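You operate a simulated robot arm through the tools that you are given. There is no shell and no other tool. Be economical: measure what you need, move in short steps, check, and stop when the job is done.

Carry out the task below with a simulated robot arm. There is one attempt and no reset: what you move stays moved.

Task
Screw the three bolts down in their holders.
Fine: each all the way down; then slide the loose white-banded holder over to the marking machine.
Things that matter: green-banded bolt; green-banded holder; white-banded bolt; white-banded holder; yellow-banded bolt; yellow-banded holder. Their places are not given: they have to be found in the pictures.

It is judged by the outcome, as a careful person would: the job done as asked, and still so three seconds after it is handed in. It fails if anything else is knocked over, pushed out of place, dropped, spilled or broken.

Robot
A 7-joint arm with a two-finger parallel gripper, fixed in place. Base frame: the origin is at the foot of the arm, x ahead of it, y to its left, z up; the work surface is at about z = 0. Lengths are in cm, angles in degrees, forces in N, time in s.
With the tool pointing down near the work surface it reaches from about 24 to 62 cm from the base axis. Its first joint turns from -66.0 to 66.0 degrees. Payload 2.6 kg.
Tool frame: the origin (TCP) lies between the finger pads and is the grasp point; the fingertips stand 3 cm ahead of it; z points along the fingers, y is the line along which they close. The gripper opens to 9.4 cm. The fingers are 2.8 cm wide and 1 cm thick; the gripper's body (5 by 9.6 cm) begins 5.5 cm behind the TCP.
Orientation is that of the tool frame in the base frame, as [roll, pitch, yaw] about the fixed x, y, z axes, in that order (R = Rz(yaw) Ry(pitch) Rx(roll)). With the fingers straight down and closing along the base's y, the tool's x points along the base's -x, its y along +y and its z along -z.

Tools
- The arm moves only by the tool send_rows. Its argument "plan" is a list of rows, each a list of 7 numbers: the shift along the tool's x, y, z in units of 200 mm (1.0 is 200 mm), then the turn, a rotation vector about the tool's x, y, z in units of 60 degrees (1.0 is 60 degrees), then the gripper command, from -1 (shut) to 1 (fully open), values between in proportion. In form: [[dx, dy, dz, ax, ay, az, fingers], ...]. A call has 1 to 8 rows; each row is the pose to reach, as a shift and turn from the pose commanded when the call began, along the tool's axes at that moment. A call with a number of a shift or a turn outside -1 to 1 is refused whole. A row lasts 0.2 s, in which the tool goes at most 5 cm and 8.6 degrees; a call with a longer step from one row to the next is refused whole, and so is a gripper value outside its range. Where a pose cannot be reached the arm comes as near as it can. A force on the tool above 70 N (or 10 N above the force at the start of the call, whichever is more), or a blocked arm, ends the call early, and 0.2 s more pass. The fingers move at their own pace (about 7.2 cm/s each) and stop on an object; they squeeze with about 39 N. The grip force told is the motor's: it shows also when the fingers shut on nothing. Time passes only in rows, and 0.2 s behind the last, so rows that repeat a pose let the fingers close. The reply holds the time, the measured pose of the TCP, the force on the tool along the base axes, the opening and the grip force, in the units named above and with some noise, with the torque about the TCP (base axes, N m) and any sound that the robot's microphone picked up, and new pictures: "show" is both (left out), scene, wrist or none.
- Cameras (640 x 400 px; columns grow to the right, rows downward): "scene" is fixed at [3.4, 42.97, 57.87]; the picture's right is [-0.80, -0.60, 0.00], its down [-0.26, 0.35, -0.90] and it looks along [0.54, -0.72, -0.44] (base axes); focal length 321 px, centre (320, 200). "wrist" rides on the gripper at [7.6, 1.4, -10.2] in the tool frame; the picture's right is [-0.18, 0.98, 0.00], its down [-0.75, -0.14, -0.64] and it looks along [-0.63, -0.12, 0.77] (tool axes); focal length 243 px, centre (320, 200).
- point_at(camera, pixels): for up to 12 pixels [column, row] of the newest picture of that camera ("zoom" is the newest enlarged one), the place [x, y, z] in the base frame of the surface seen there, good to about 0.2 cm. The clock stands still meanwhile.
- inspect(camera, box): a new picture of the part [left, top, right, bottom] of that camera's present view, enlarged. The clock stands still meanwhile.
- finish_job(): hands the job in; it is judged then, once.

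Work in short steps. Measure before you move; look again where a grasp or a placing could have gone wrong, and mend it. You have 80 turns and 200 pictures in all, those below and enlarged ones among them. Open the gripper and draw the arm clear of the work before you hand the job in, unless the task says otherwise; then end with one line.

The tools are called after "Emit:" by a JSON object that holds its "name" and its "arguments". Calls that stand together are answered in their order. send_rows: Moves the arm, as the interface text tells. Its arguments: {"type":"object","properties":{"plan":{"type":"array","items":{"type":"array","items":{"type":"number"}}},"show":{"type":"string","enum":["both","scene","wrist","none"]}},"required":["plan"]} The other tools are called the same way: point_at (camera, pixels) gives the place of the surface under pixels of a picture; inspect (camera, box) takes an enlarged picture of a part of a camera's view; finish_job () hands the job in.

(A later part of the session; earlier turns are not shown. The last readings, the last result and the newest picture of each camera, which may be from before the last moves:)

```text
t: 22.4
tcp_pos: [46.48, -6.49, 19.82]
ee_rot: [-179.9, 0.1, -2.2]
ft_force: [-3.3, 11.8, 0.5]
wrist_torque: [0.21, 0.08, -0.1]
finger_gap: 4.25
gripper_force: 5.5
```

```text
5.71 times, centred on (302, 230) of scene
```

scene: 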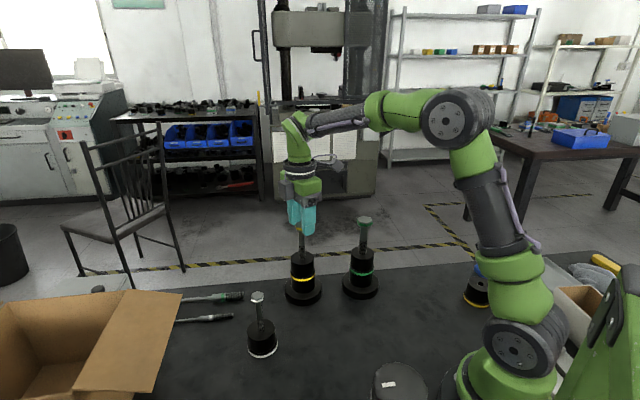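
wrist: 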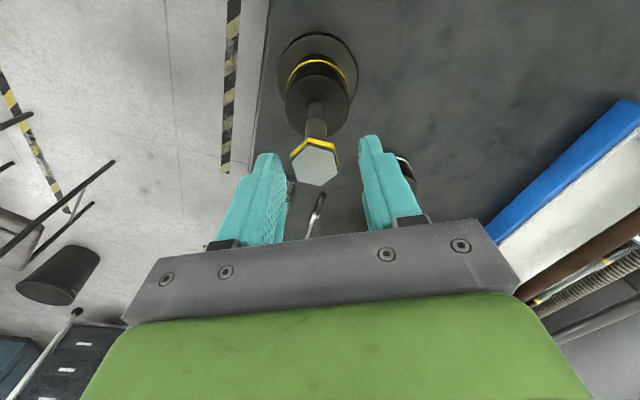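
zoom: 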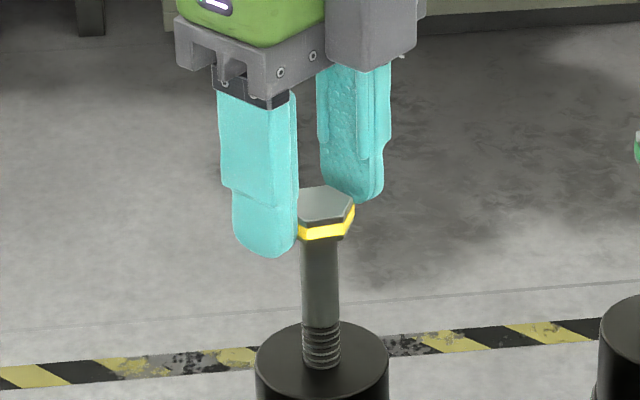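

Two passes gave ~65°. Extending each pass so the pad's trailing edge runs past the axis (tool x ±2.3 cm) should add positive push on the head's corner, so I try that with faster rows.

Emit:
{"name": "send_rows", "arguments": {"plan": [[0.055, 0, 0.015, 0, 0, 0, -0.234], [-0.06, -0.092, 0.018, 0, 0, 0, -0.234], [-0.1175, -0.092, 0.022, 0, 0, 0, -0.234], [-0.175, -0.092, 0.027, 0, 0, 0, -0.234], [-0.06, 0, 0.03, 0, 0, 0, -0.234], [-0.0025, 0, 0.035, 0, 0, 0, -0.234], [0.055, 0, 0.04, 0, 0, 0, -0.234], [-0.06, -0.092, 0.042, 0, 0, 0, -0.234]], "show": "none"}}

Emit:
{"name": "inspect", "arguments": {"camera": "scene", "box": [272, 195, 332, 265]}}

Emit:
{"name": "inspect", "arguments": {"camera": "wrist", "box": [260, 40, 380, 190]}}

```text
t: 24.2
tcp_pos: [45.33, -5.05, 19.07]
ee_rot: [179.7, -0.1, -2.4]
ft_force: [1.9, -7.2, 1.2]
wrist_torque: [-0.11, -0.05, 0.07]
finger_gap: 4.0
gripper_force: 4.1
```

```text
5.71 times, centred on (302, 230) of scene
```

zoom: 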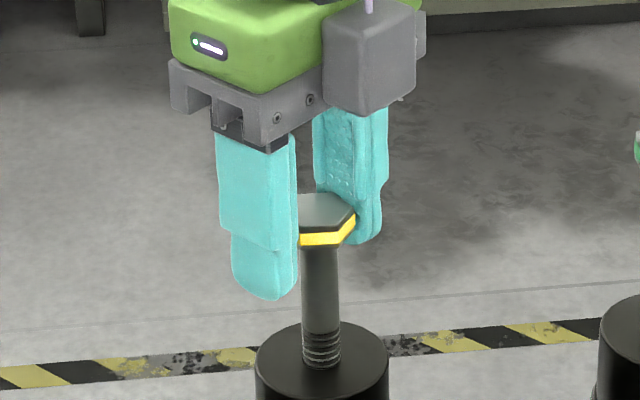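

```text
2.67 times, centred on (320, 115) of wrist
```

zoom: 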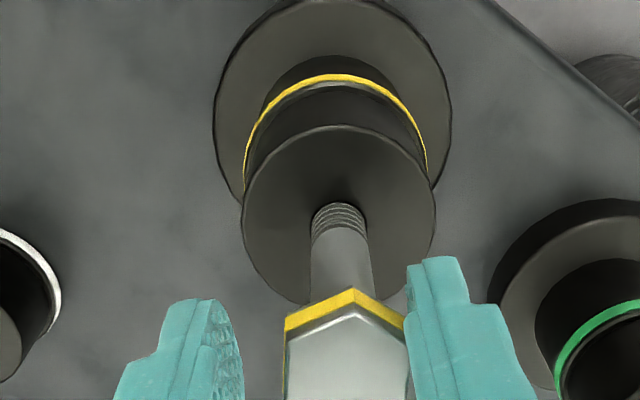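

Again ~65° for the call; pressing force is only ~7 N because the fingers yield. I narrow the gap and press deeper for a better push.

Emit:
{"name": "send_rows", "arguments": {"plan": [[-0.0575, -0.019, 0, 0, 0, 0, -0.38], [-0.115, -0.019, 0.003, 0, 0, 0, -0.38], [0, 0.111, 0.006, 0, 0, 0, -0.38], [0.0575, 0.111, 0.009, 0, 0, 0, -0.38], [0.115, 0.111, 0.012, 0, 0, 0, -0.38], [0, -0.019, 0.015, 0, 0, 0, -0.38], [-0.0575, -0.019, 0.018, 0, 0, 0, -0.38], [-0.115, -0.019, 0.021, 0, 0, 0, -0.38]], "show": "none"}}

Emit:
{"name": "inspect", "arguments": {"camera": "scene", "box": [272, 195, 332, 265]}}

```text
t: 26.0
tcp_pos: [42.63, -4.35, 18.37]
ee_rot: [-179.9, 0.6, -2.6]
ft_force: [-14.2, -17.6, 7.8]
wrist_torque: [-0.36, -0.06, -0.49]
finger_gap: 3.9
gripper_force: 8.8
```

```text
5.71 times, centred on (302, 230) of scene
```

zoom: 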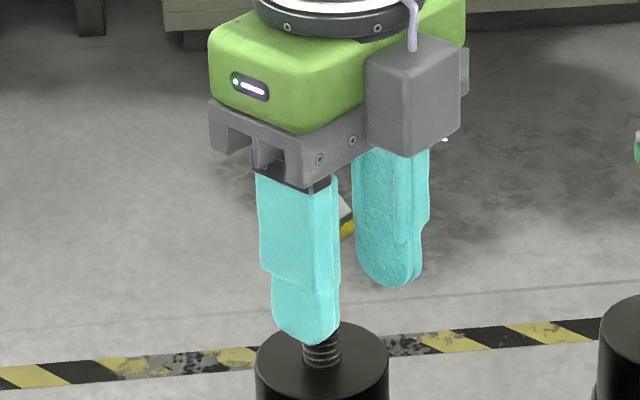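

The fingers hide the shank now. I run another pair of passes and finish centred with the fingers opened to see.

Emit:
{"name": "send_rows", "arguments": {"plan": [[0.115, 0.13, 0, 0, 0, 0, -0.38], [0.1725, 0.13, 0, 0, 0, 0, -0.38], [0.23, 0.13, 0, 0, 0, 0, -0.38], [0.115, 0, 0, 0, 0, 0, -0.38], [0.0575, 0, 0, 0, 0, 0, -0.38], [0, 0, 0, 0, 0, 0, -0.38], [0.115, 0.065, 0, 0, 0, 0, 0.1], [0.115, 0.065, 0, 0, 0, 0, 0.1]], "show": "none"}}

Emit:
{"name": "inspect", "arguments": {"camera": "scene", "box": [272, 195, 332, 265]}}

Emit:
{"name": "inspect", "arguments": {"camera": "wrist", "box": [260, 40, 380, 190]}}

```text
t: 26.3
tcp_pos: [42.85, -5.05, 18.29]
ee_rot: [-179.4, 1.9, -3.3]
ft_force: [-0.8, 0.0, 0.4]
wrist_torque: [0.01, 0.0, -0.02]
finger_gap: 2.98
gripper_force: 0.6
stopped in row 1: the force on the tool passed its limit at 86 N (the readings are from after the stop); the commanded pose is now the measured one
```

```text
5.71 times, centred on (302, 230) of scene
```

zoom: 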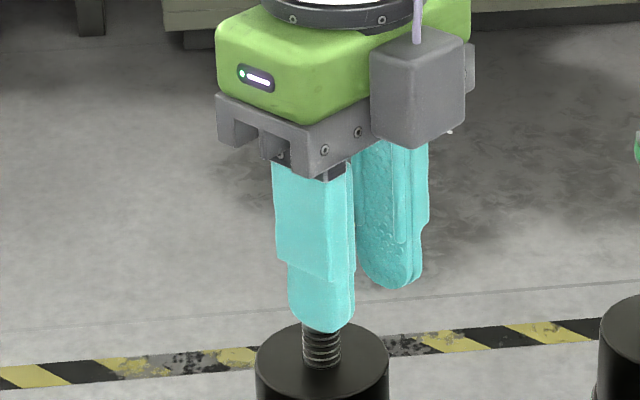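

```text
2.67 times, centred on (320, 115) of wrist
```

zoom: 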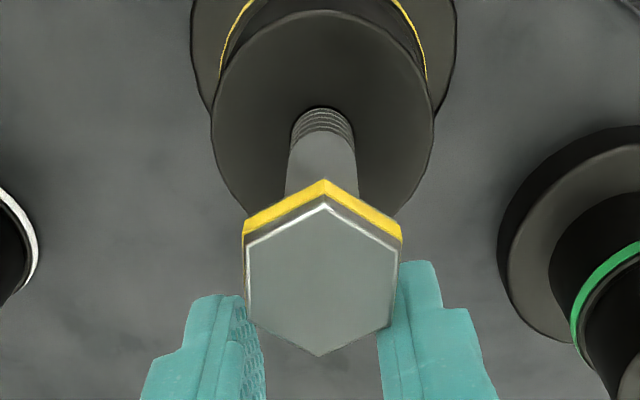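

The finger slipped past the head's side and the call stopped; long passes are too risky. The head's flats are aligned with the pads, so I'll recentre, raise a little, grip and turn by grip again.

Emit:
{"name": "send_rows", "arguments": {"plan": [[0, 0, 0, 0, 0, 0, 0], [0.06, 0.03, -0.03, 0, 0, 0, 0], [0.118, 0.03, -0.06, 0, 0, 0, 0], [0.118, 0.03, -0.06, 0, 0, 0, -1], [0.118, 0.03, -0.06, 0, 0, 0, -1], [0.118, 0.03, -0.06, 0, 0, 0.14, -1], [0.118, 0.03, -0.055, 0, 0, 0.28, -1], [0.118, 0.03, -0.055, 0, 0, 0.42, -1]], "show": "none"}}

Emit:
{"name": "inspect", "arguments": {"camera": "scene", "box": [272, 195, 332, 265]}}

Emit:
{"name": "inspect", "arguments": {"camera": "wrist", "box": [260, 40, 380, 190]}}

```text
t: 28.1
tcp_pos: [45.3, -5.63, 19.29]
ee_rot: [-179.9, 2.0, -28.7]
ft_force: [-4.1, 12.0, 8.9]
wrist_torque: [-0.04, -0.2, 0.09]
finger_gap: 2.55
gripper_force: 39.0
```

```text
5.71 times, centred on (302, 230) of scene
```

zoom: 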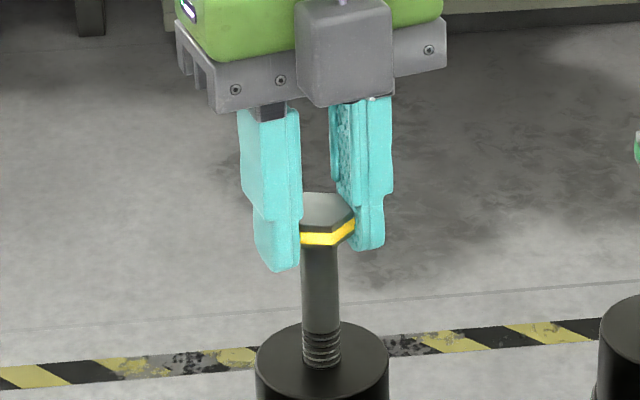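

```text
2.67 times, centred on (320, 115) of wrist
```

zoom: 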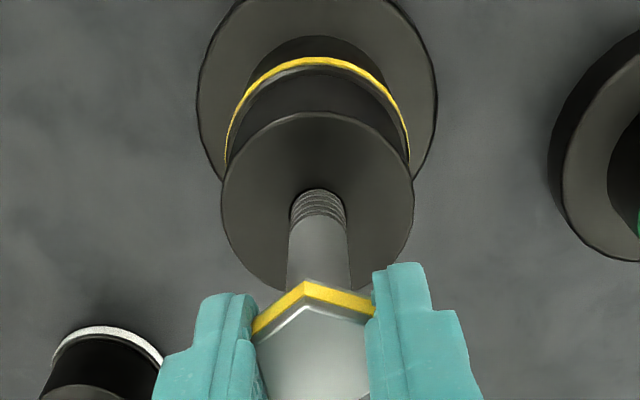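

Grip is solid again; shank end ~331. I continue clockwise to see whether the wrist still has range.

Emit:
{"name": "send_rows", "arguments": {"plan": [[0, 0, 0.002, 0, 0, 0.14, -1], [0, 0, 0.004, 0, 0, 0.28, -1], [0, 0, 0.006, 0, 0, 0.42, -1], [0, 0, 0.008, 0, 0, 0.56, -1], [0, 0, 0.01, 0, 0, 0.7, -1], [0, 0, 0.012, 0, 0, 0.84, -1], [0, 0, 0.0125, 0, 0, 0.98, -1]], "show": "none"}}

Emit:
{"name": "inspect", "arguments": {"camera": "scene", "box": [272, 195, 332, 265]}}

```text
t: 29.7
tcp_pos: [45.25, -5.66, 18.98]
ee_rot: [178.5, 1.0, -87.5]
ft_force: [17.7, 8.9, 2.7]
wrist_torque: [-0.4, -0.42, 0.06]
finger_gap: 2.9
gripper_force: 39.2
```

```text
5.71 times, centred on (302, 230) of scene
```

zoom: 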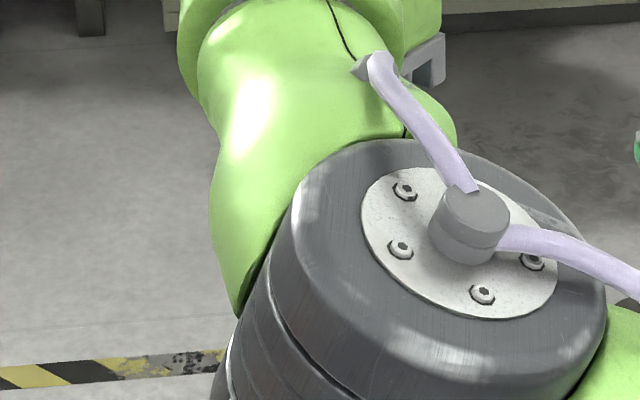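

The arm swung its elbow into view and the gap rose to 2.9, so the head may have slipped. I look at full pictures without moving.

Emit:
{"name": "send_rows", "arguments": {"plan": [[0, 0, 0, 0, 0, 0, -1]], "show": "both"}}

```text
t: 30.1
tcp_pos: [45.29, -5.63, 18.98]
ee_rot: [178.4, 1.1, -87.4]
ft_force: [18.4, 8.6, 3.0]
wrist_torque: [-0.39, -0.47, -0.01]
finger_gap: 2.9
gripper_force: 38.7
```

scene: 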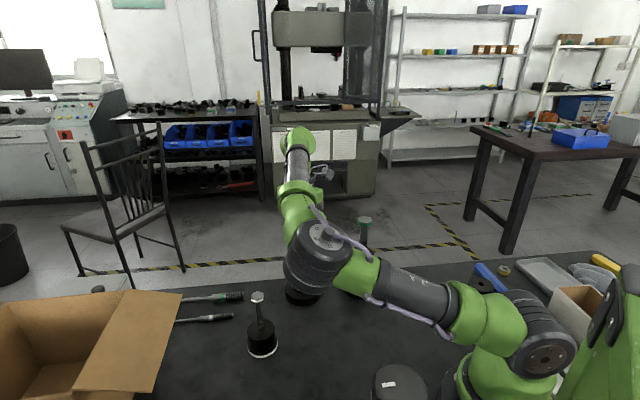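
wrist: 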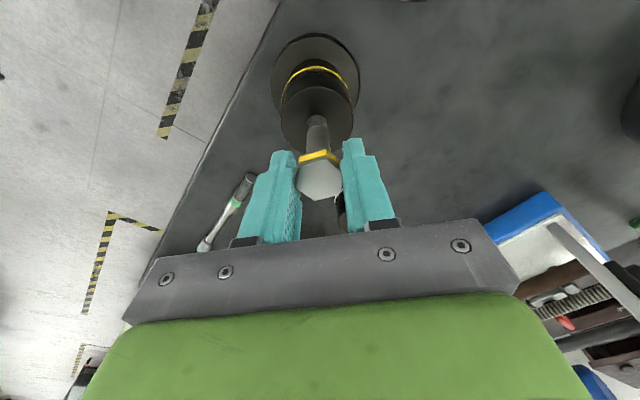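

Emit:
{"name": "inspect", "arguments": {"camera": "wrist", "box": [260, 90, 380, 210]}}

Emit:
{"name": "inspect", "arguments": {"camera": "scene", "box": [220, 180, 420, 360]}}

```text
3.33 times, centred on (320, 150) of wrist
```

zoom: 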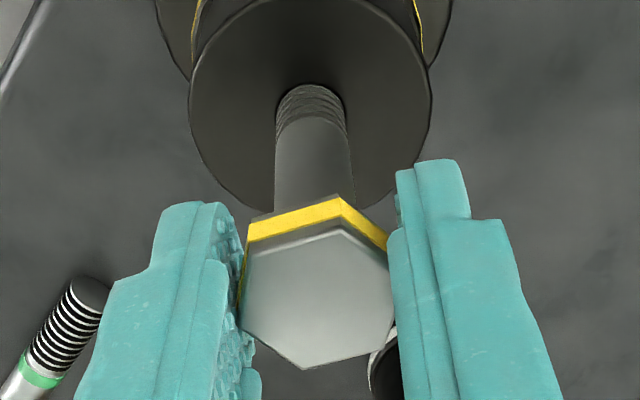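

```text
2.22 times, centred on (320, 270) of scene
```

zoom: 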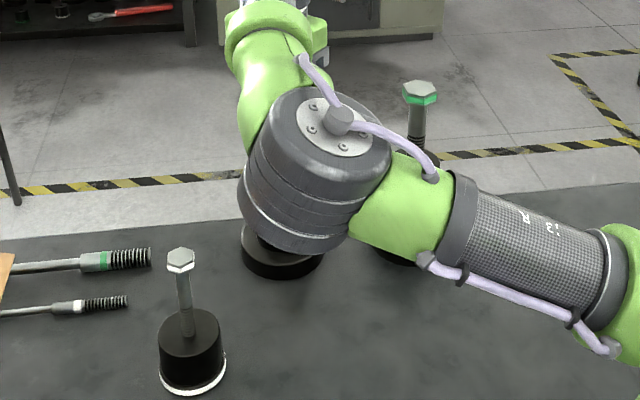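

I release, lift straight up and turn counter-clockwise to bring the elbow back, then look at the bolt.

Emit:
{"name": "send_rows", "arguments": {"plan": [[0, 0, 0, 0, 0, 0, 0.2], [0, 0, -0.1, 0, 0, 0, 0.2], [0, 0, -0.25, 0, 0, -0.14, 0.2], [0, 0, -0.3, 0, 0, -0.28, 0.2], [0, 0, -0.3, 0, 0, -0.42, 0.2], [0, 0, -0.3, 0, 0, -0.56, 0.2], [0, 0, -0.3, 0, 0, -0.7, 0.2], [0, 0, -0.3, 0, 0, -0.84, 0.2]], "show": "both"}}

Emit:
{"name": "inspect", "arguments": {"camera": "scene", "box": [272, 195, 332, 265]}}

Emit:
{"name": "inspect", "arguments": {"camera": "scene", "box": [292, 242, 312, 262]}}

```text
t: 31.9
tcp_pos: [45.37, -5.91, 24.9]
ee_rot: [179.6, 2.0, -36.8]
ft_force: [0.0, -0.6, -0.1]
wrist_torque: [0.02, 0.01, -0.01]
finger_gap: 5.65
gripper_force: 0.1
```

scene: 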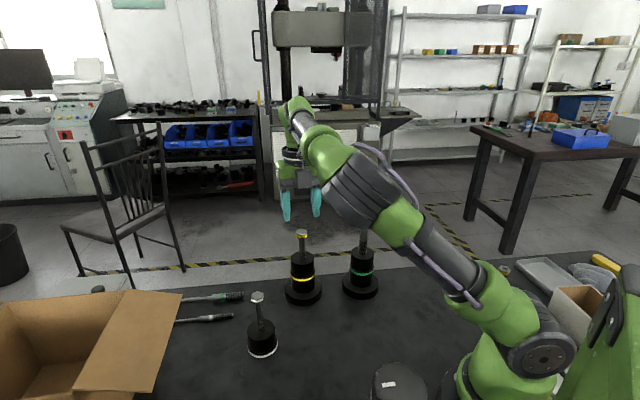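
wrist: 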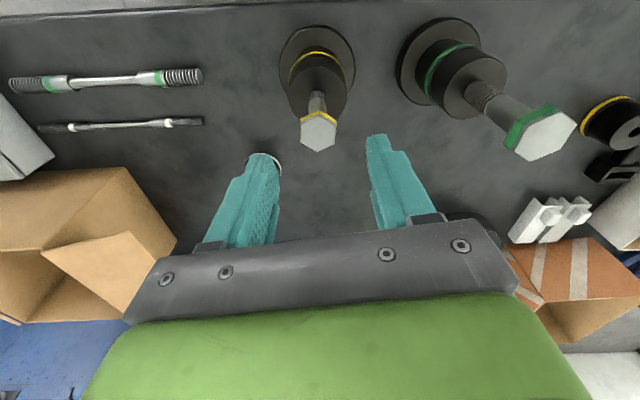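

```text
5.71 times, centred on (302, 230) of scene
```

zoom: 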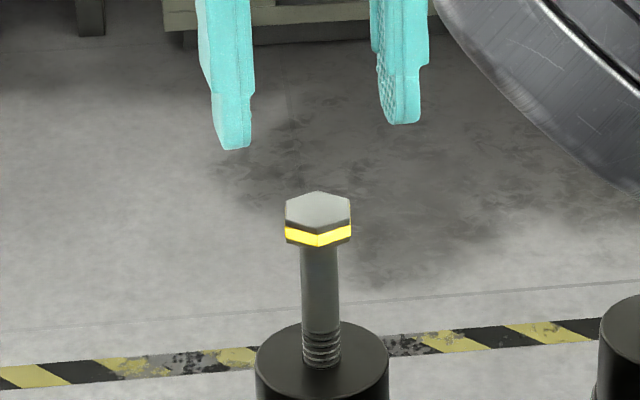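

```text
16.00 times, centred on (302, 252) of scene
```

zoom: 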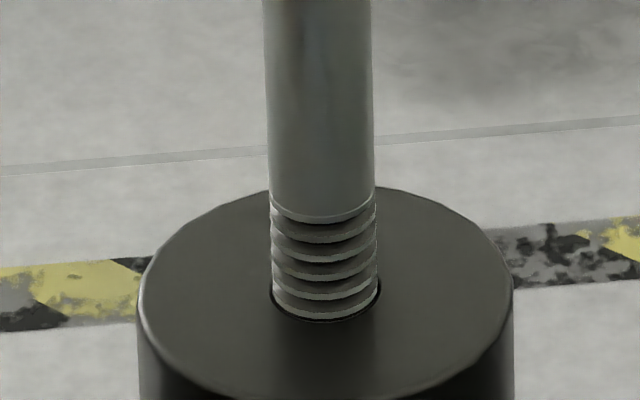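

The bolt has sunk 1.8 cm in all, and the last strokes changed nothing (shank end stays at ~332), with the grip slipping: perhaps it is at its stop, perhaps not. I turn back CCW to a comfortable wrist range (aligned flats at yaw ~67), correcting the 2° tilt, to test again.

Emit:
{"name": "send_rows", "arguments": {"plan": [[0, 0, 0, -0.003, 0.005, -0.14, 0.2], [0, 0, 0, -0.006, 0.01, -0.28, 0.2], [0, 0, 0, -0.009, 0.015, -0.42, 0.2], [0, 0, 0, -0.012, 0.02, -0.56, 0.2], [0, 0, 0, -0.015, 0.025, -0.7, 0.2], [0, 0, 0, -0.017, 0.03, -0.84, 0.2], [0, 0, 0, -0.0175, 0.03, -0.98, 0.2], [0, 0, 0, -0.0175, 0.03, -1.0, 0.2]], "show": "none"}}

```text
t: 33.7
tcp_pos: [45.49, -5.79, 24.85]
ee_rot: [179.7, 0.3, 23.2]
ft_force: [0.3, 0.2, -0.1]
wrist_torque: [0.01, -0.02, 0.01]
finger_gap: 5.65
gripper_force: 0.0
```

Tilt is corrected. I turn to yaw 67 while descending over the head and close.

Emit:
{"name": "send_rows", "arguments": {"plan": [[-0.01, -0.012, 0, 0, 0, -0.14, 0.2], [-0.01, -0.012, 0, 0, 0, -0.28, 0.2], [-0.01, -0.012, 0, 0, 0, -0.42, 0.2], [-0.01, -0.012, 0.08, 0, 0, -0.56, 0.2], [-0.01, -0.012, 0.16, 0, 0, -0.7, 0.1], [-0.01, -0.012, 0.23, 0, 0, -0.73, -0.2], [-0.01, -0.012, 0.23, 0, 0, -0.73, -1], [-0.01, -0.012, 0.23, 0, 0, -0.73, -1]], "show": "none"}}

Emit:
{"name": "inspect", "arguments": {"camera": "scene", "box": [272, 195, 332, 265]}}

Emit:
{"name": "inspect", "arguments": {"camera": "wrist", "box": [260, 90, 380, 210]}}

```text
t: 35.5
tcp_pos: [45.19, -5.78, 20.29]
ee_rot: [179.8, 0.5, 66.9]
ft_force: [19.3, -7.4, -3.5]
wrist_torque: [-0.03, -0.44, 0.18]
finger_gap: 2.56
gripper_force: 38.6
```

```text
5.71 times, centred on (302, 230) of scene
```

zoom: 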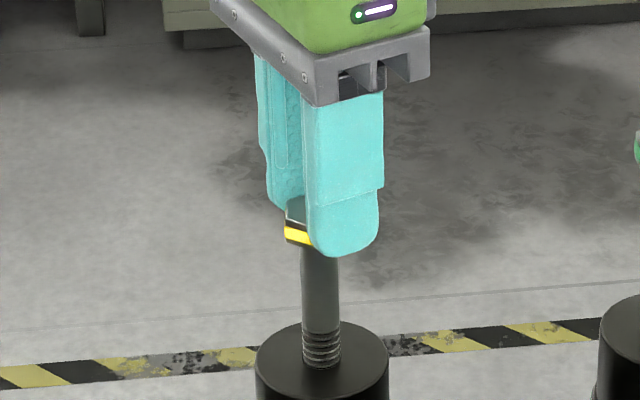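

```text
3.33 times, centred on (320, 150) of wrist
```

zoom: 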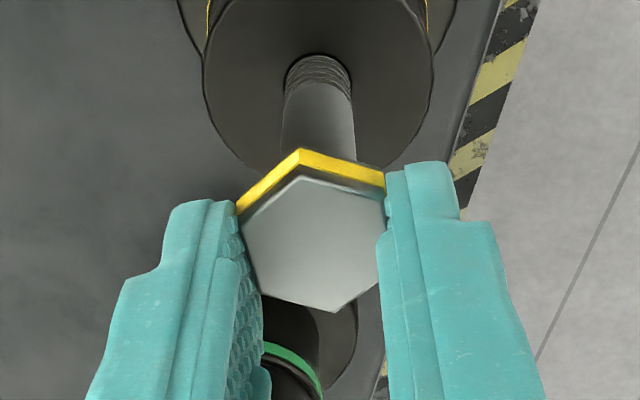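

Gripped on flats. I turn 60° clockwise and watch torque and gap.

Emit:
{"name": "send_rows", "arguments": {"plan": [[0, 0.008, 0.002, 0, 0, 0.14, -1], [0, 0.008, 0.004, 0, 0, 0.28, -1], [0, 0.008, 0.006, 0, 0, 0.42, -1], [0, 0.008, 0.008, 0, 0, 0.56, -1], [0, 0.008, 0.01, 0, 0, 0.7, -1], [0, 0.008, 0.012, 0, 0, 0.84, -1], [0, 0.008, 0.0125, 0, 0, 0.98, -1]], "show": "none"}}

Emit:
{"name": "inspect", "arguments": {"camera": "scene", "box": [272, 195, 332, 265]}}

Emit:
{"name": "inspect", "arguments": {"camera": "wrist", "box": [260, 90, 380, 210]}}

```text
t: 37.1
tcp_pos: [45.16, -5.69, 19.96]
ee_rot: [179.9, 0.4, 7.9]
ft_force: [-5.3, 9.9, 2.9]
wrist_torque: [0.25, 0.17, -0.03]
finger_gap: 2.7
gripper_force: 38.7
```

```text
5.71 times, centred on (302, 230) of scene
```

zoom: 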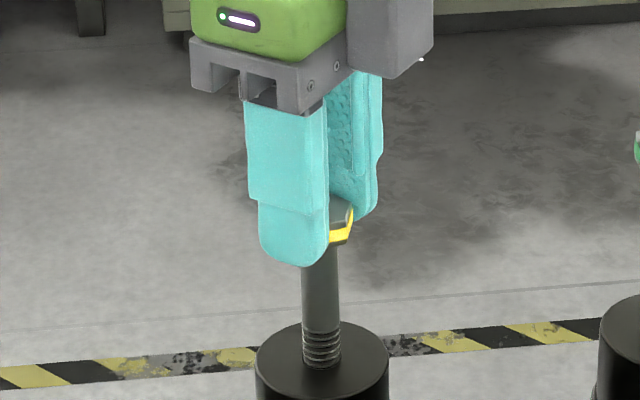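

```text
3.33 times, centred on (320, 150) of wrist
```

zoom: 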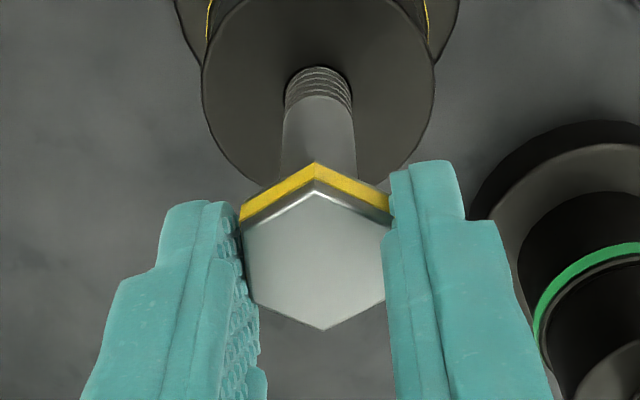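

The shank end hasn't moved through two firm grip strokes and the grip slipped, so yellow is at its stop (about 425° total, 1.8 cm). Now I release, lift and go over green (~(34.6,-16.4)).

Emit:
{"name": "send_rows", "arguments": {"plan": [[0, 0, 0, 0, 0, 0, 0.2], [0, 0, -0.15, 0, 0, 0, 0.2], [0, 0, -0.35, 0, 0, 0, 0.2], [-0.15, 0.115, -0.4, 0, 0, -0.12, 0.2], [-0.3, 0.23, -0.4, 0, 0, -0.12, 0.2], [-0.45, 0.345, -0.4, 0, 0, -0.12, 0.2], [-0.596, 0.457, -0.4, 0, 0, -0.12, 0.2], [-0.596, 0.457, -0.4, 0, 0, -0.12, 0.2]], "show": "both"}}

Emit:
{"name": "inspect", "arguments": {"camera": "wrist", "box": [260, 30, 380, 150]}}

Emit:
{"name": "inspect", "arguments": {"camera": "scene", "box": [358, 240, 368, 248]}}

Emit:
{"name": "inspect", "arguments": {"camera": "scene", "box": [292, 242, 312, 262]}}

```text
t: 38.9
tcp_pos: [34.78, -16.5, 28.08]
ee_rot: [179.7, 0.3, 15.3]
ft_force: [0.8, 0.0, -0.3]
wrist_torque: [0.02, -0.02, 0.01]
finger_gap: 5.6
gripper_force: 0.1
```

scene: 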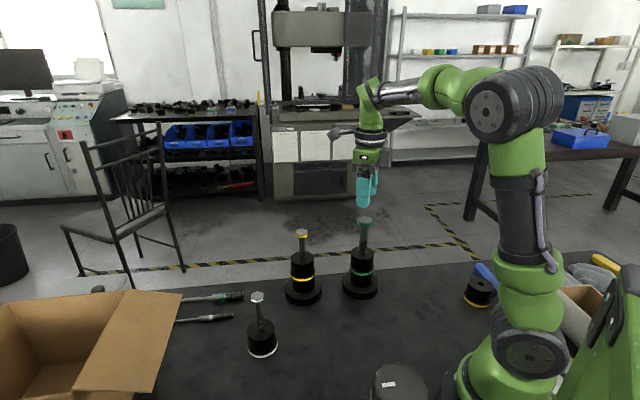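
wrist: 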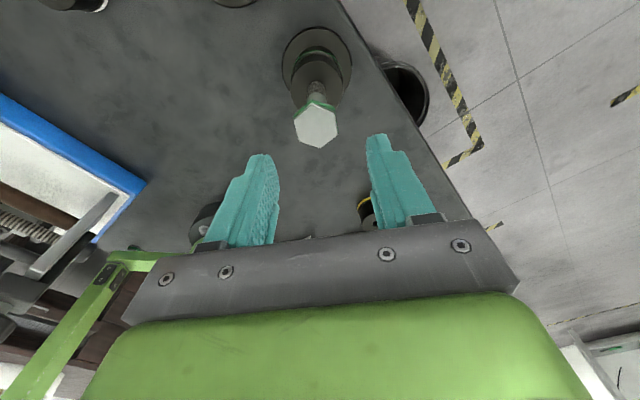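

```text
3.33 times, centred on (320, 90) of wrist
```

zoom: 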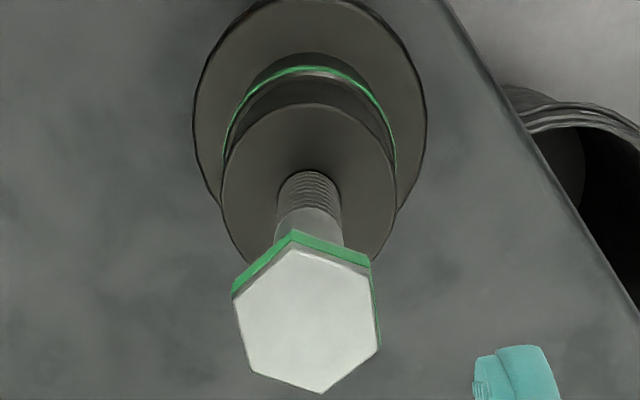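

```text
16.00 times, centred on (363, 244) of scene
```

zoom: 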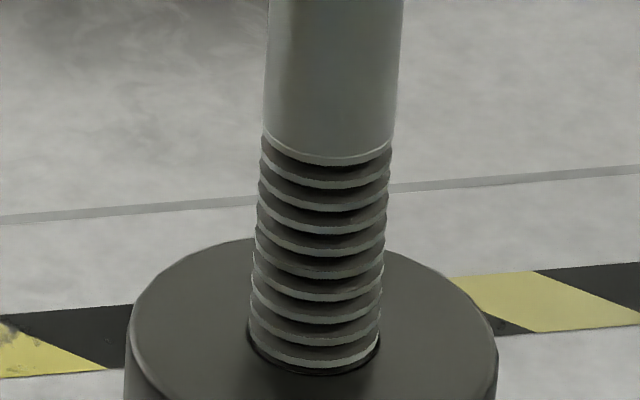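

```text
16.00 times, centred on (302, 252) of scene
```

zoom: 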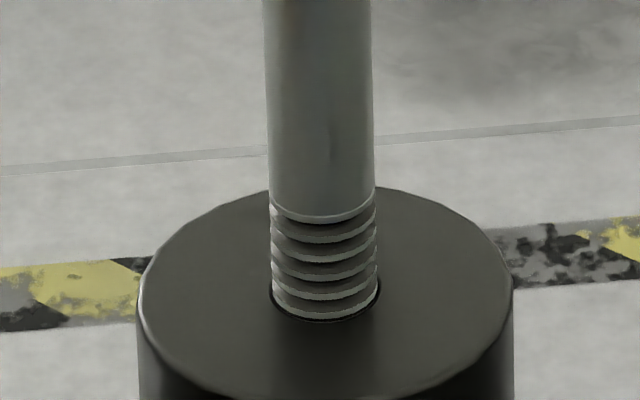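

Green's flats look aligned to the pads. I measure its head centre before descending.

Emit:
{"name": "point_at", "arguments": {"camera": "wrist", "pixels": [[316, 126], [312, 106], [334, 112], [337, 132], [321, 146], [300, 139], [297, 118]]}}

```text
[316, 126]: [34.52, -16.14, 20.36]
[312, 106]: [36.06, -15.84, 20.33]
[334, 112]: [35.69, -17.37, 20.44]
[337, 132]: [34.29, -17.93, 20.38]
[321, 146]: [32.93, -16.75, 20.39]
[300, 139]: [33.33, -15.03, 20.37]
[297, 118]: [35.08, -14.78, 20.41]
```

Green centre (34.56,-16.28), flats at yaw ~15.8 as set. I descend, grip and trial-turn counter-clockwise ~34°.

Emit:
{"name": "send_rows", "arguments": {"plan": [[-0.006, -0.012, 0.15, 0, 0, 0, 0.2], [-0.006, -0.012, 0.299, 0, 0, 0, 0.2], [-0.006, -0.012, 0.299, 0, 0, 0, -1], [-0.006, -0.012, 0.299, 0, 0, 0, -1], [-0.006, -0.012, 0.299, 0, 0, -0.14, -1], [-0.006, -0.012, 0.299, 0, 0, -0.28, -1], [-0.006, -0.012, 0.299, 0, 0, -0.42, -1], [-0.006, -0.012, 0.299, 0, 0, -0.56, -1]], "show": "none"}}

Emit:
{"name": "inspect", "arguments": {"camera": "scene", "box": [358, 240, 368, 248]}}

Emit:
{"name": "inspect", "arguments": {"camera": "wrist", "box": [260, 90, 380, 210]}}

```text
t: 40.7
tcp_pos: [34.63, -16.3, 22.2]
ee_rot: [179.7, 0.3, 49.0]
ft_force: [-5.0, 2.4, 19.5]
wrist_torque: [0.42, 0.05, -0.09]
finger_gap: 3.17
gripper_force: 38.9
```

```text
16.00 times, centred on (363, 244) of scene
```

zoom: 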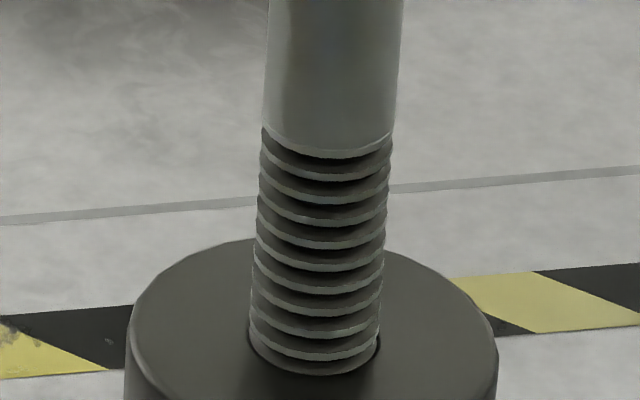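

```text
3.33 times, centred on (320, 150) of wrist
```

zoom: 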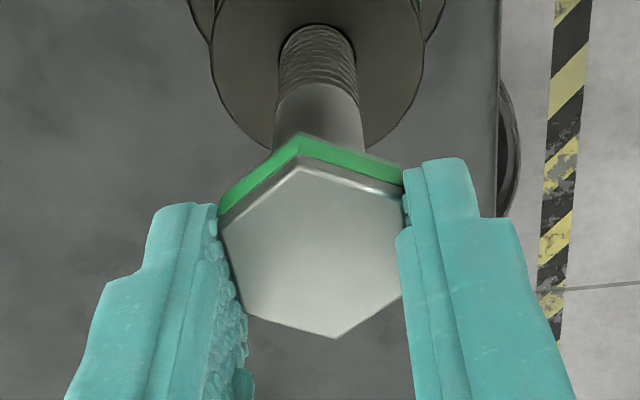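

Counter-clockwise lifted it (shank end up ~5 px, +19 N), so green is right-handed too. I reverse: clockwise from here.

Emit:
{"name": "send_rows", "arguments": {"plan": [[0, 0, 0, 0, 0, 0.14, -1], [0, 0, 0, 0, 0, 0.28, -1], [0, 0, 0, 0, 0, 0.42, -1], [0, 0, 0, 0, 0, 0.56, -1], [0, 0, 0.003, 0, 0, 0.7, -1], [0, 0, 0.006, 0, 0, 0.84, -1], [0, 0, 0.009, 0, 0, 0.98, -1], [0, 0, 0.009, 0, 0, 1.0, -1]], "show": "none"}}

Emit:
{"name": "inspect", "arguments": {"camera": "scene", "box": [358, 240, 368, 248]}}

```text
t: 42.5
tcp_pos: [34.55, -16.19, 22.08]
ee_rot: [179.7, 0.1, -11.3]
ft_force: [-3.5, 6.5, 18.0]
wrist_torque: [0.46, 0.85, -0.05]
finger_gap: 3.16
gripper_force: 39.7
```

```text
16.00 times, centred on (363, 244) of scene
```

zoom: 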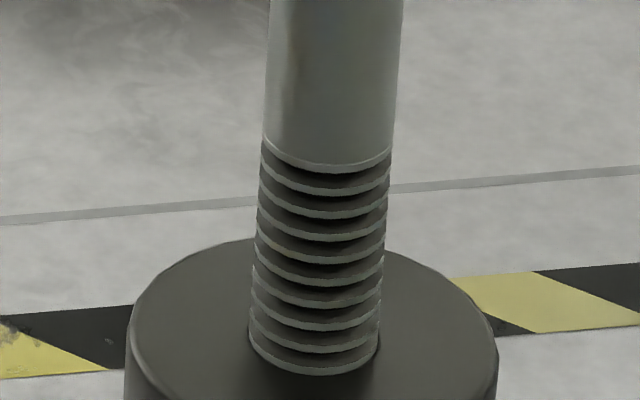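

It descends ~0.26 cm per 60° clockwise. I turn another 34° within wrist range and check the arm's shape.

Emit:
{"name": "send_rows", "arguments": {"plan": [[0, 0, 0, 0, 0, 0.14, -1], [0, 0, 0, 0, 0, 0.28, -1], [0, 0, 0.002, 0, 0, 0.42, -1], [0, 0, 0.005, 0, 0, 0.56, -1]], "show": "scene"}}

```text
t: 43.5
tcp_pos: [34.54, -16.19, 21.96]
ee_rot: [179.8, 0.0, -44.9]
ft_force: [-1.1, 12.4, 8.3]
wrist_torque: [1.07, 0.72, 0.02]
finger_gap: 3.13
gripper_force: 39.5
```

scene: 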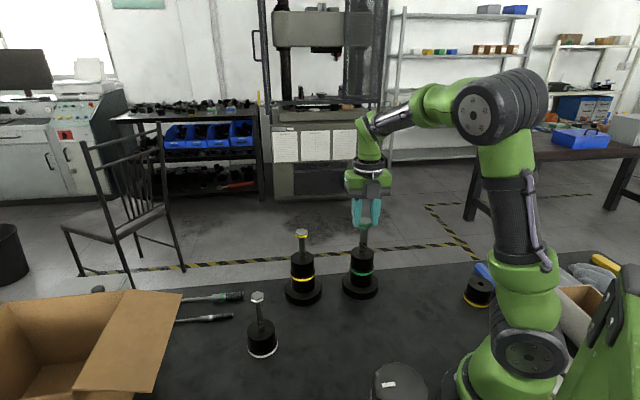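

The arm still looks fine, but further turning risks the elbow swing. I switch to gentle rolling passes (±1.3 cm only) on green.

Emit:
{"name": "send_rows", "arguments": {"plan": [[0, 0, 0, 0, 0, 0, -0.106], [-0.065, 0, 0.03, 0, 0, 0, -0.106], [-0.065, 0.055, 0.03, 0, 0, 0, -0.106], [-0.02, 0.055, 0.032, 0, 0, 0, -0.106], [0.025, 0.055, 0.034, 0, 0, 0, -0.106], [0.065, 0.055, 0.036, 0, 0, 0, -0.106], [0.065, -0.055, 0.038, 0, 0, 0, -0.106], [0.02, -0.055, 0.04, 0, 0, 0, -0.106]], "show": "none"}}

Emit:
{"name": "inspect", "arguments": {"camera": "scene", "box": [358, 240, 368, 248]}}

Emit:
{"name": "inspect", "arguments": {"camera": "wrist", "box": [260, 90, 380, 210]}}

```text
t: 45.3
tcp_pos: [35.47, -16.12, 21.1]
ee_rot: [179.1, -0.2, -44.9]
ft_force: [-9.1, -9.6, -3.0]
wrist_torque: [-0.18, 0.02, 0.09]
finger_gap: 4.97
gripper_force: 7.1
```

```text
16.00 times, centred on (363, 244) of scene
```

zoom: 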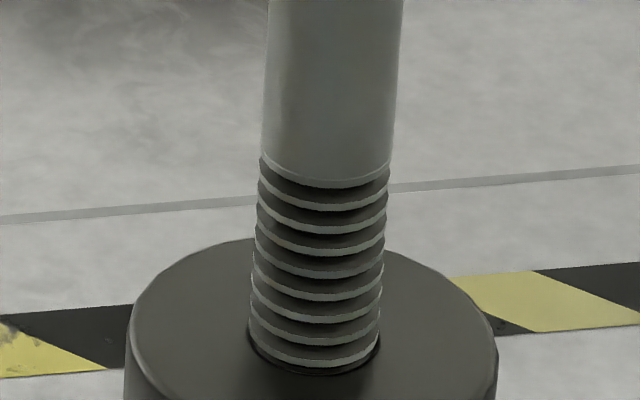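

```text
3.33 times, centred on (320, 150) of wrist
```

zoom: 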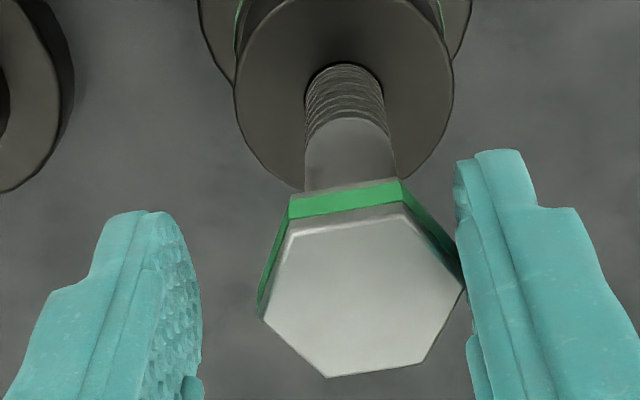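

One pass gave ~30°; the fingers yield softly, so contact force is low. I command a tighter gap with a smaller offset for a firmer rub, keeping passes within ±1.4 cm.

Emit:
{"name": "send_rows", "arguments": {"plan": [[0, 0.02, 0, 0, 0, 0, -0.49], [-0.045, 0.02, 0.004, 0, 0, 0, -0.49], [-0.09, 0.02, 0.008, 0, 0, 0, -0.49], [-0.09, 0.09, 0.012, 0, 0, 0, -0.49], [-0.045, 0.09, 0.016, 0, 0, 0, -0.49], [0.005, 0.09, 0.02, 0, 0, 0, -0.49], [0.05, 0.09, 0.022, 0, 0, 0, -0.49], [0.05, 0.02, 0.022, 0, 0, 0, -0.49]], "show": "none"}}

Emit:
{"name": "inspect", "arguments": {"camera": "scene", "box": [358, 240, 368, 248]}}

Emit:
{"name": "inspect", "arguments": {"camera": "wrist", "box": [260, 90, 380, 210]}}

```text
t: 47.1
tcp_pos: [35.56, -17.18, 20.52]
ee_rot: [179.1, 0.4, -45.2]
ft_force: [-32.9, 7.6, 1.4]
wrist_torque: [0.54, 0.5, 0.14]
finger_gap: 3.19
gripper_force: 39.3
```

```text
16.00 times, centred on (363, 244) of scene
```

zoom: 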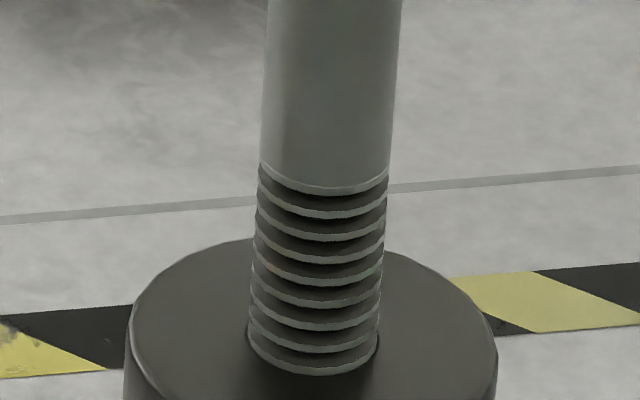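

```text
3.33 times, centred on (320, 150) of wrist
```

zoom: 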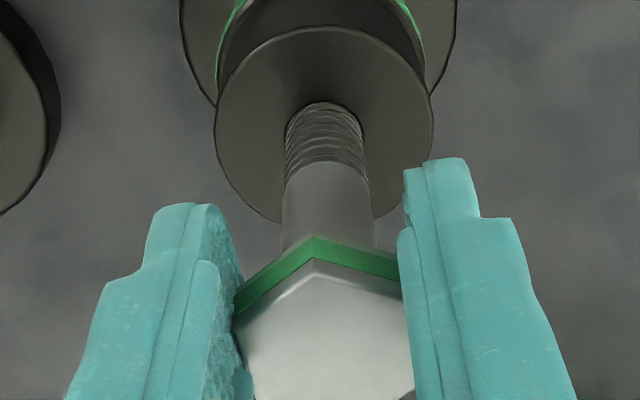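

The tight gap just squeezed it to flat (another ~30°). Each light pass seems to advance ~30° whatever its length, so I try four short light passes (±0.7 cm) per call.

Emit:
{"name": "send_rows", "arguments": {"plan": [[-0.035, -0.015, 0, 0, 0, 0, -0.106], [-0.105, -0.015, 0.002, 0, 0, 0, -0.106], [-0.105, 0.085, 0.004, 0, 0, 0, -0.106], [-0.035, 0.085, 0.006, 0, 0, 0, -0.106], [-0.035, -0.015, 0.008, 0, 0, 0, -0.106], [-0.105, -0.015, 0.01, 0, 0, 0, -0.106], [-0.105, 0.085, 0.012, 0, 0, 0, -0.106], [-0.035, 0.085, 0.014, 0, 0, 0, -0.106]], "show": "none"}}

Emit:
{"name": "inspect", "arguments": {"camera": "scene", "box": [358, 240, 368, 248]}}

Emit:
{"name": "inspect", "arguments": {"camera": "wrist", "box": [260, 90, 380, 210]}}

```text
t: 48.9
tcp_pos: [34.55, -17.33, 20.64]
ee_rot: [179.6, -0.3, -44.6]
ft_force: [17.6, 6.3, -6.5]
wrist_torque: [0.01, -0.89, -0.26]
finger_gap: 5.1
gripper_force: 6.8
```

```text
16.00 times, centred on (363, 244) of scene
```

zoom: 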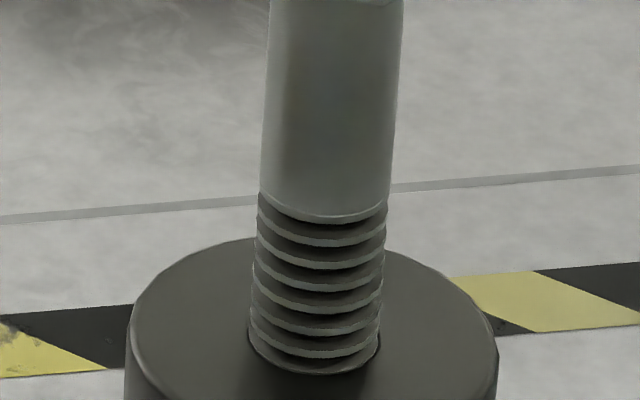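

```text
3.33 times, centred on (320, 150) of wrist
```

zoom: 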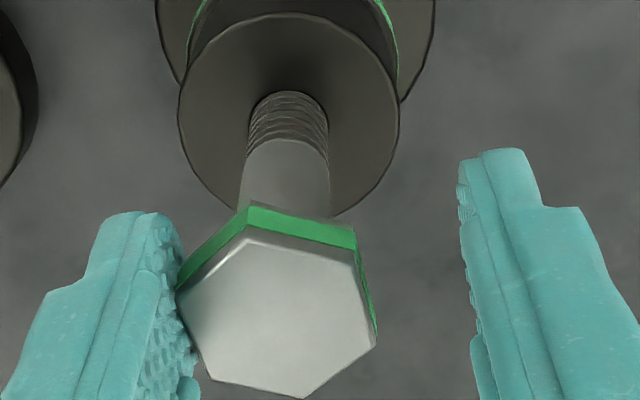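

Excellent: the shank end dropped 29 px, about 116° in one call. Repeat.

Emit:
{"name": "send_rows", "arguments": {"plan": [[0, -0.1, 0.004, 0, 0, 0, -0.106], [-0.07, -0.1, 0.008, 0, 0, 0, -0.106], [-0.07, 0, 0.012, 0, 0, 0, -0.106], [0, 0, 0.016, 0, 0, 0, -0.106], [0, -0.1, 0.02, 0, 0, 0, -0.106], [-0.07, -0.1, 0.024, 0, 0, 0, -0.106], [-0.07, 0, 0.028, 0, 0, 0, -0.106], [0, 0, 0.03, 0, 0, 0, -0.106]], "show": "none"}}

Emit:
{"name": "inspect", "arguments": {"camera": "scene", "box": [358, 240, 368, 248]}}

Emit:
{"name": "inspect", "arguments": {"camera": "wrist", "box": [260, 90, 380, 210]}}

```text
t: 50.7
tcp_pos: [34.5, -17.27, 19.94]
ee_rot: [179.9, 0.1, -44.6]
ft_force: [6.6, 15.5, -0.1]
wrist_torque: [0.2, -0.13, -0.04]
finger_gap: 5.06
gripper_force: 7.8
```

```text
16.00 times, centred on (363, 244) of scene
```

zoom: 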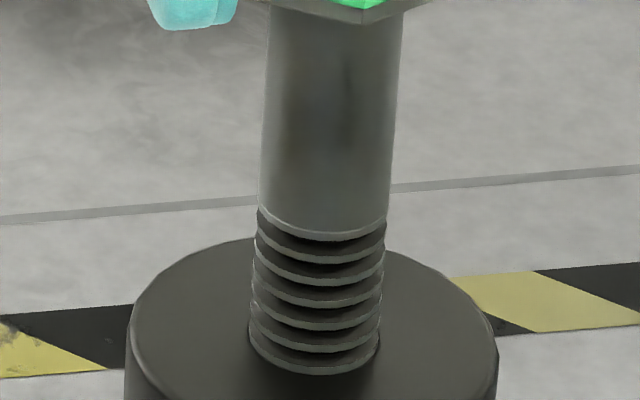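

```text
3.33 times, centred on (320, 150) of wrist
```

zoom: 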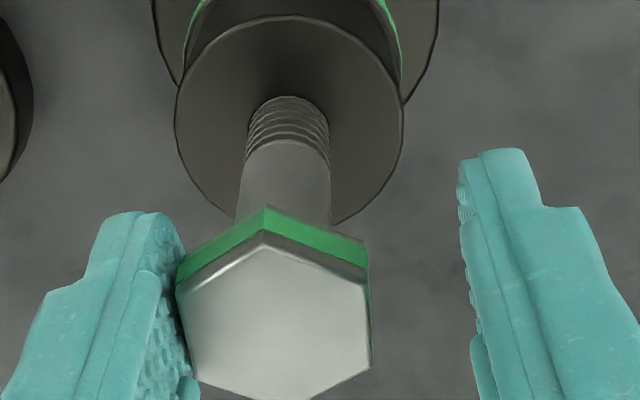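

Another ~68° (shank end at 238). Repeat.

Emit:
{"name": "send_rows", "arguments": {"plan": [[0, -0.1, 0.004, 0, 0, 0, -0.106], [-0.07, -0.1, 0.008, 0, 0, 0, -0.106], [-0.07, 0, 0.012, 0, 0, 0, -0.106], [0, 0, 0.014, 0, 0, 0, -0.106], [0, -0.1, 0.016, 0, 0, 0, -0.106], [-0.07, -0.1, 0.018, 0, 0, 0, -0.106], [-0.07, 0, 0.02, 0, 0, 0, -0.106], [0, 0, 0.022, 0, 0, 0, -0.106]], "show": "none"}}

Emit:
{"name": "inspect", "arguments": {"camera": "scene", "box": [358, 240, 368, 248]}}

Emit:
{"name": "inspect", "arguments": {"camera": "wrist", "box": [260, 90, 380, 210]}}

```text
t: 52.5
tcp_pos: [34.38, -17.13, 19.15]
ee_rot: [179.8, 0.1, -44.5]
ft_force: [11.3, 15.4, -6.5]
wrist_torque: [0.08, -0.09, -0.05]
finger_gap: 5.3
gripper_force: 9.6
```

```text
16.00 times, centred on (363, 244) of scene
```

zoom: 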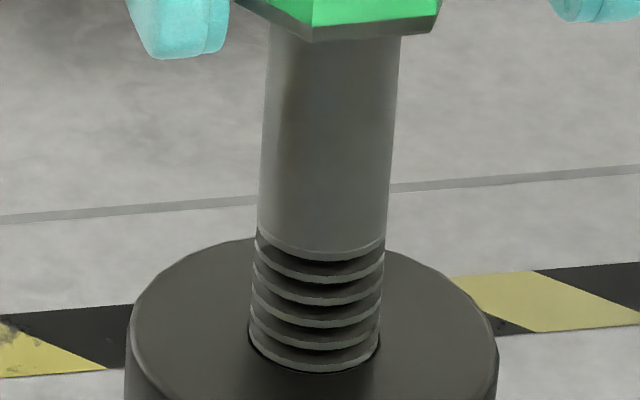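

```text
3.33 times, centred on (320, 150) of wrist
```

zoom: 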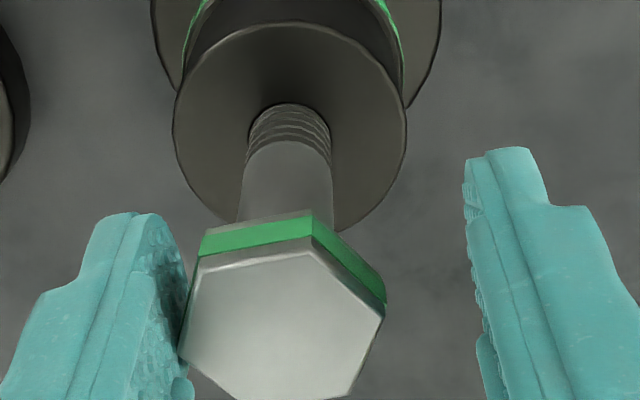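

Shank end at 259. Again.

Emit:
{"name": "send_rows", "arguments": {"plan": [[0, -0.1, 0.004, 0, 0, 0, -0.106], [-0.07, -0.1, 0.006, 0, 0, 0, -0.106], [-0.07, 0, 0.008, 0, 0, 0, -0.106], [0, 0, 0.01, 0, 0, 0, -0.106], [0, -0.1, 0.012, 0, 0, 0, -0.106], [-0.07, -0.1, 0.012, 0, 0, 0, -0.106], [-0.07, 0, 0.012, 0, 0, 0, -0.106], [0, 0, 0.012, 0, 0, 0, -0.106]], "show": "none"}}

Emit:
{"name": "inspect", "arguments": {"camera": "scene", "box": [358, 240, 368, 248]}}

Emit:
{"name": "inspect", "arguments": {"camera": "wrist", "box": [260, 90, 380, 210]}}

```text
t: 54.3
tcp_pos: [34.5, -17.29, 19.13]
ee_rot: [179.8, 0.2, -44.6]
ft_force: [5.5, 15.7, -0.7]
wrist_torque: [0.27, -0.05, 0.2]
finger_gap: 5.07
gripper_force: 7.6
```

```text
16.00 times, centred on (363, 244) of scene
```

zoom: 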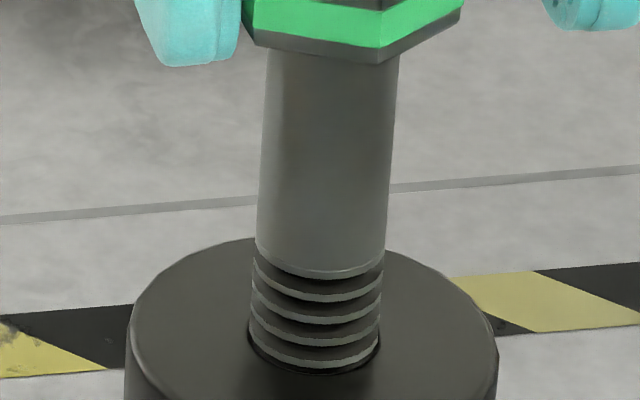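

```text
3.33 times, centred on (320, 150) of wrist
```

zoom: 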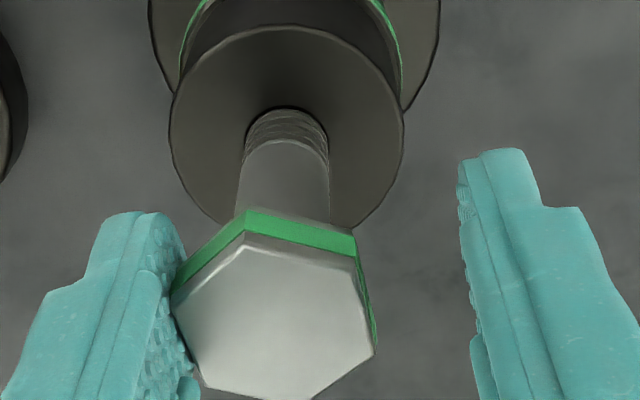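

Shank end at 278 (≈1.94 cm down), still moving. Again.

Emit:
{"name": "send_rows", "arguments": {"plan": [[0, -0.1, 0.004, 0, 0, 0, -0.106], [-0.07, -0.1, 0.008, 0, 0, 0, -0.106], [-0.07, 0, 0.01, 0, 0, 0, -0.106], [0, 0, 0.012, 0, 0, 0, -0.106], [0, -0.1, 0.014, 0, 0, 0, -0.106], [-0.07, -0.1, 0.016, 0, 0, 0, -0.106], [-0.07, 0, 0.018, 0, 0, 0, -0.106], [0, 0, 0.02, 0, 0, 0, -0.106]], "show": "none"}}

Emit:
{"name": "inspect", "arguments": {"camera": "scene", "box": [358, 240, 368, 248]}}

Emit:
{"name": "inspect", "arguments": {"camera": "wrist", "box": [260, 90, 380, 210]}}

```text
t: 56.1
tcp_pos: [34.41, -17.31, 18.9]
ee_rot: [179.9, -0.3, -44.8]
ft_force: [2.3, 15.8, 16.6]
wrist_torque: [0.61, -0.23, 0.03]
finger_gap: 4.95
gripper_force: 6.8
```

```text
16.00 times, centred on (363, 244) of scene
```

zoom: 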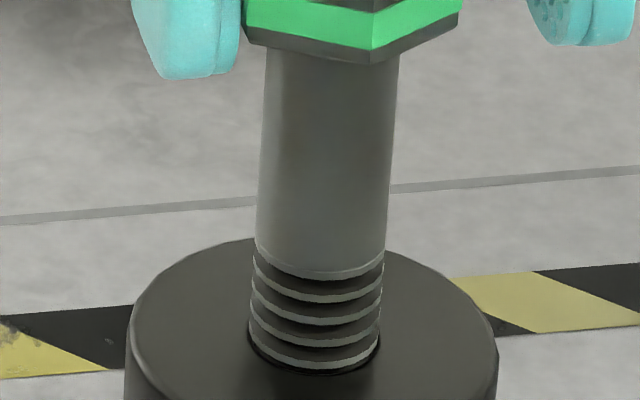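

```text
3.33 times, centred on (320, 150) of wrist
```

zoom: 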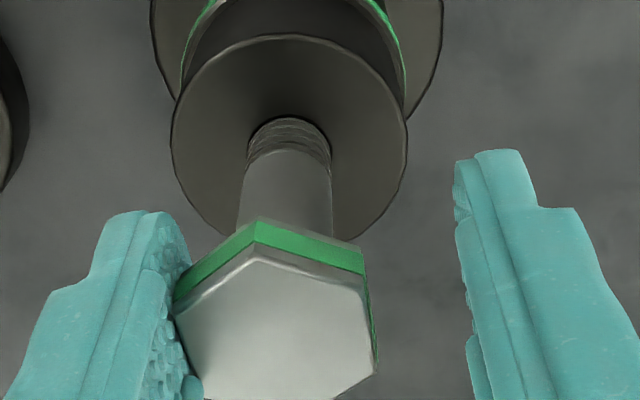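

Green barely changed (shank ~279, head ~7° on), apparently at its stop. I grip firmly and try a further 17° clockwise to confirm.

Emit:
{"name": "send_rows", "arguments": {"plan": [[-0.035, -0.05, -0.02, 0, 0, 0, -0.106], [-0.035, -0.05, -0.02, 0, 0, 0, -1], [-0.035, -0.05, -0.02, 0, 0, 0, -1], [-0.035, -0.05, -0.02, 0, 0, 0, -1], [-0.035, -0.05, -0.02, 0, 0, 0.14, -1], [-0.035, -0.05, -0.02, 0, 0, 0.28, -1], [-0.035, -0.05, -0.02, 0, 0, 0.38, -1]], "show": "none"}}

Emit:
{"name": "inspect", "arguments": {"camera": "scene", "box": [358, 240, 368, 248]}}

Emit:
{"name": "inspect", "arguments": {"camera": "wrist", "box": [260, 90, 380, 210]}}

```text
t: 57.7
tcp_pos: [34.64, -16.23, 19.15]
ee_rot: [179.8, -0.1, -67.9]
ft_force: [15.0, 10.1, -1.9]
wrist_torque: [0.38, -0.04, 0.17]
finger_gap: 3.16
gripper_force: 39.1
```

```text
16.00 times, centred on (363, 244) of scene
```

zoom: 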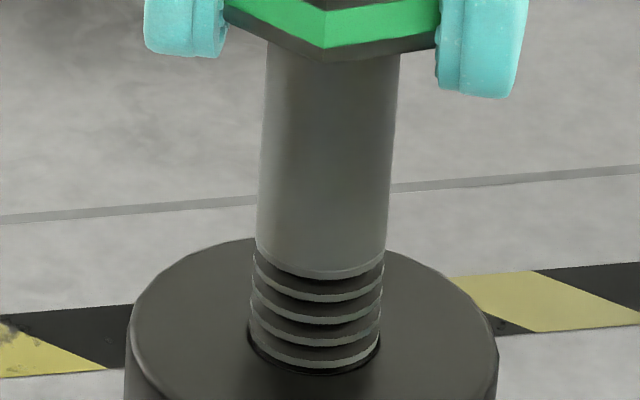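

```text
3.33 times, centred on (320, 150) of wrist
```

zoom: 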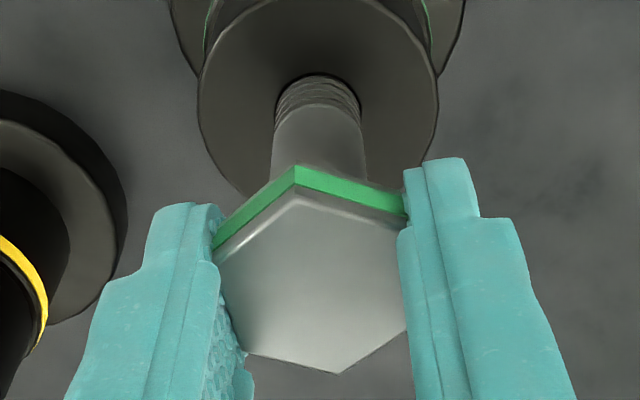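

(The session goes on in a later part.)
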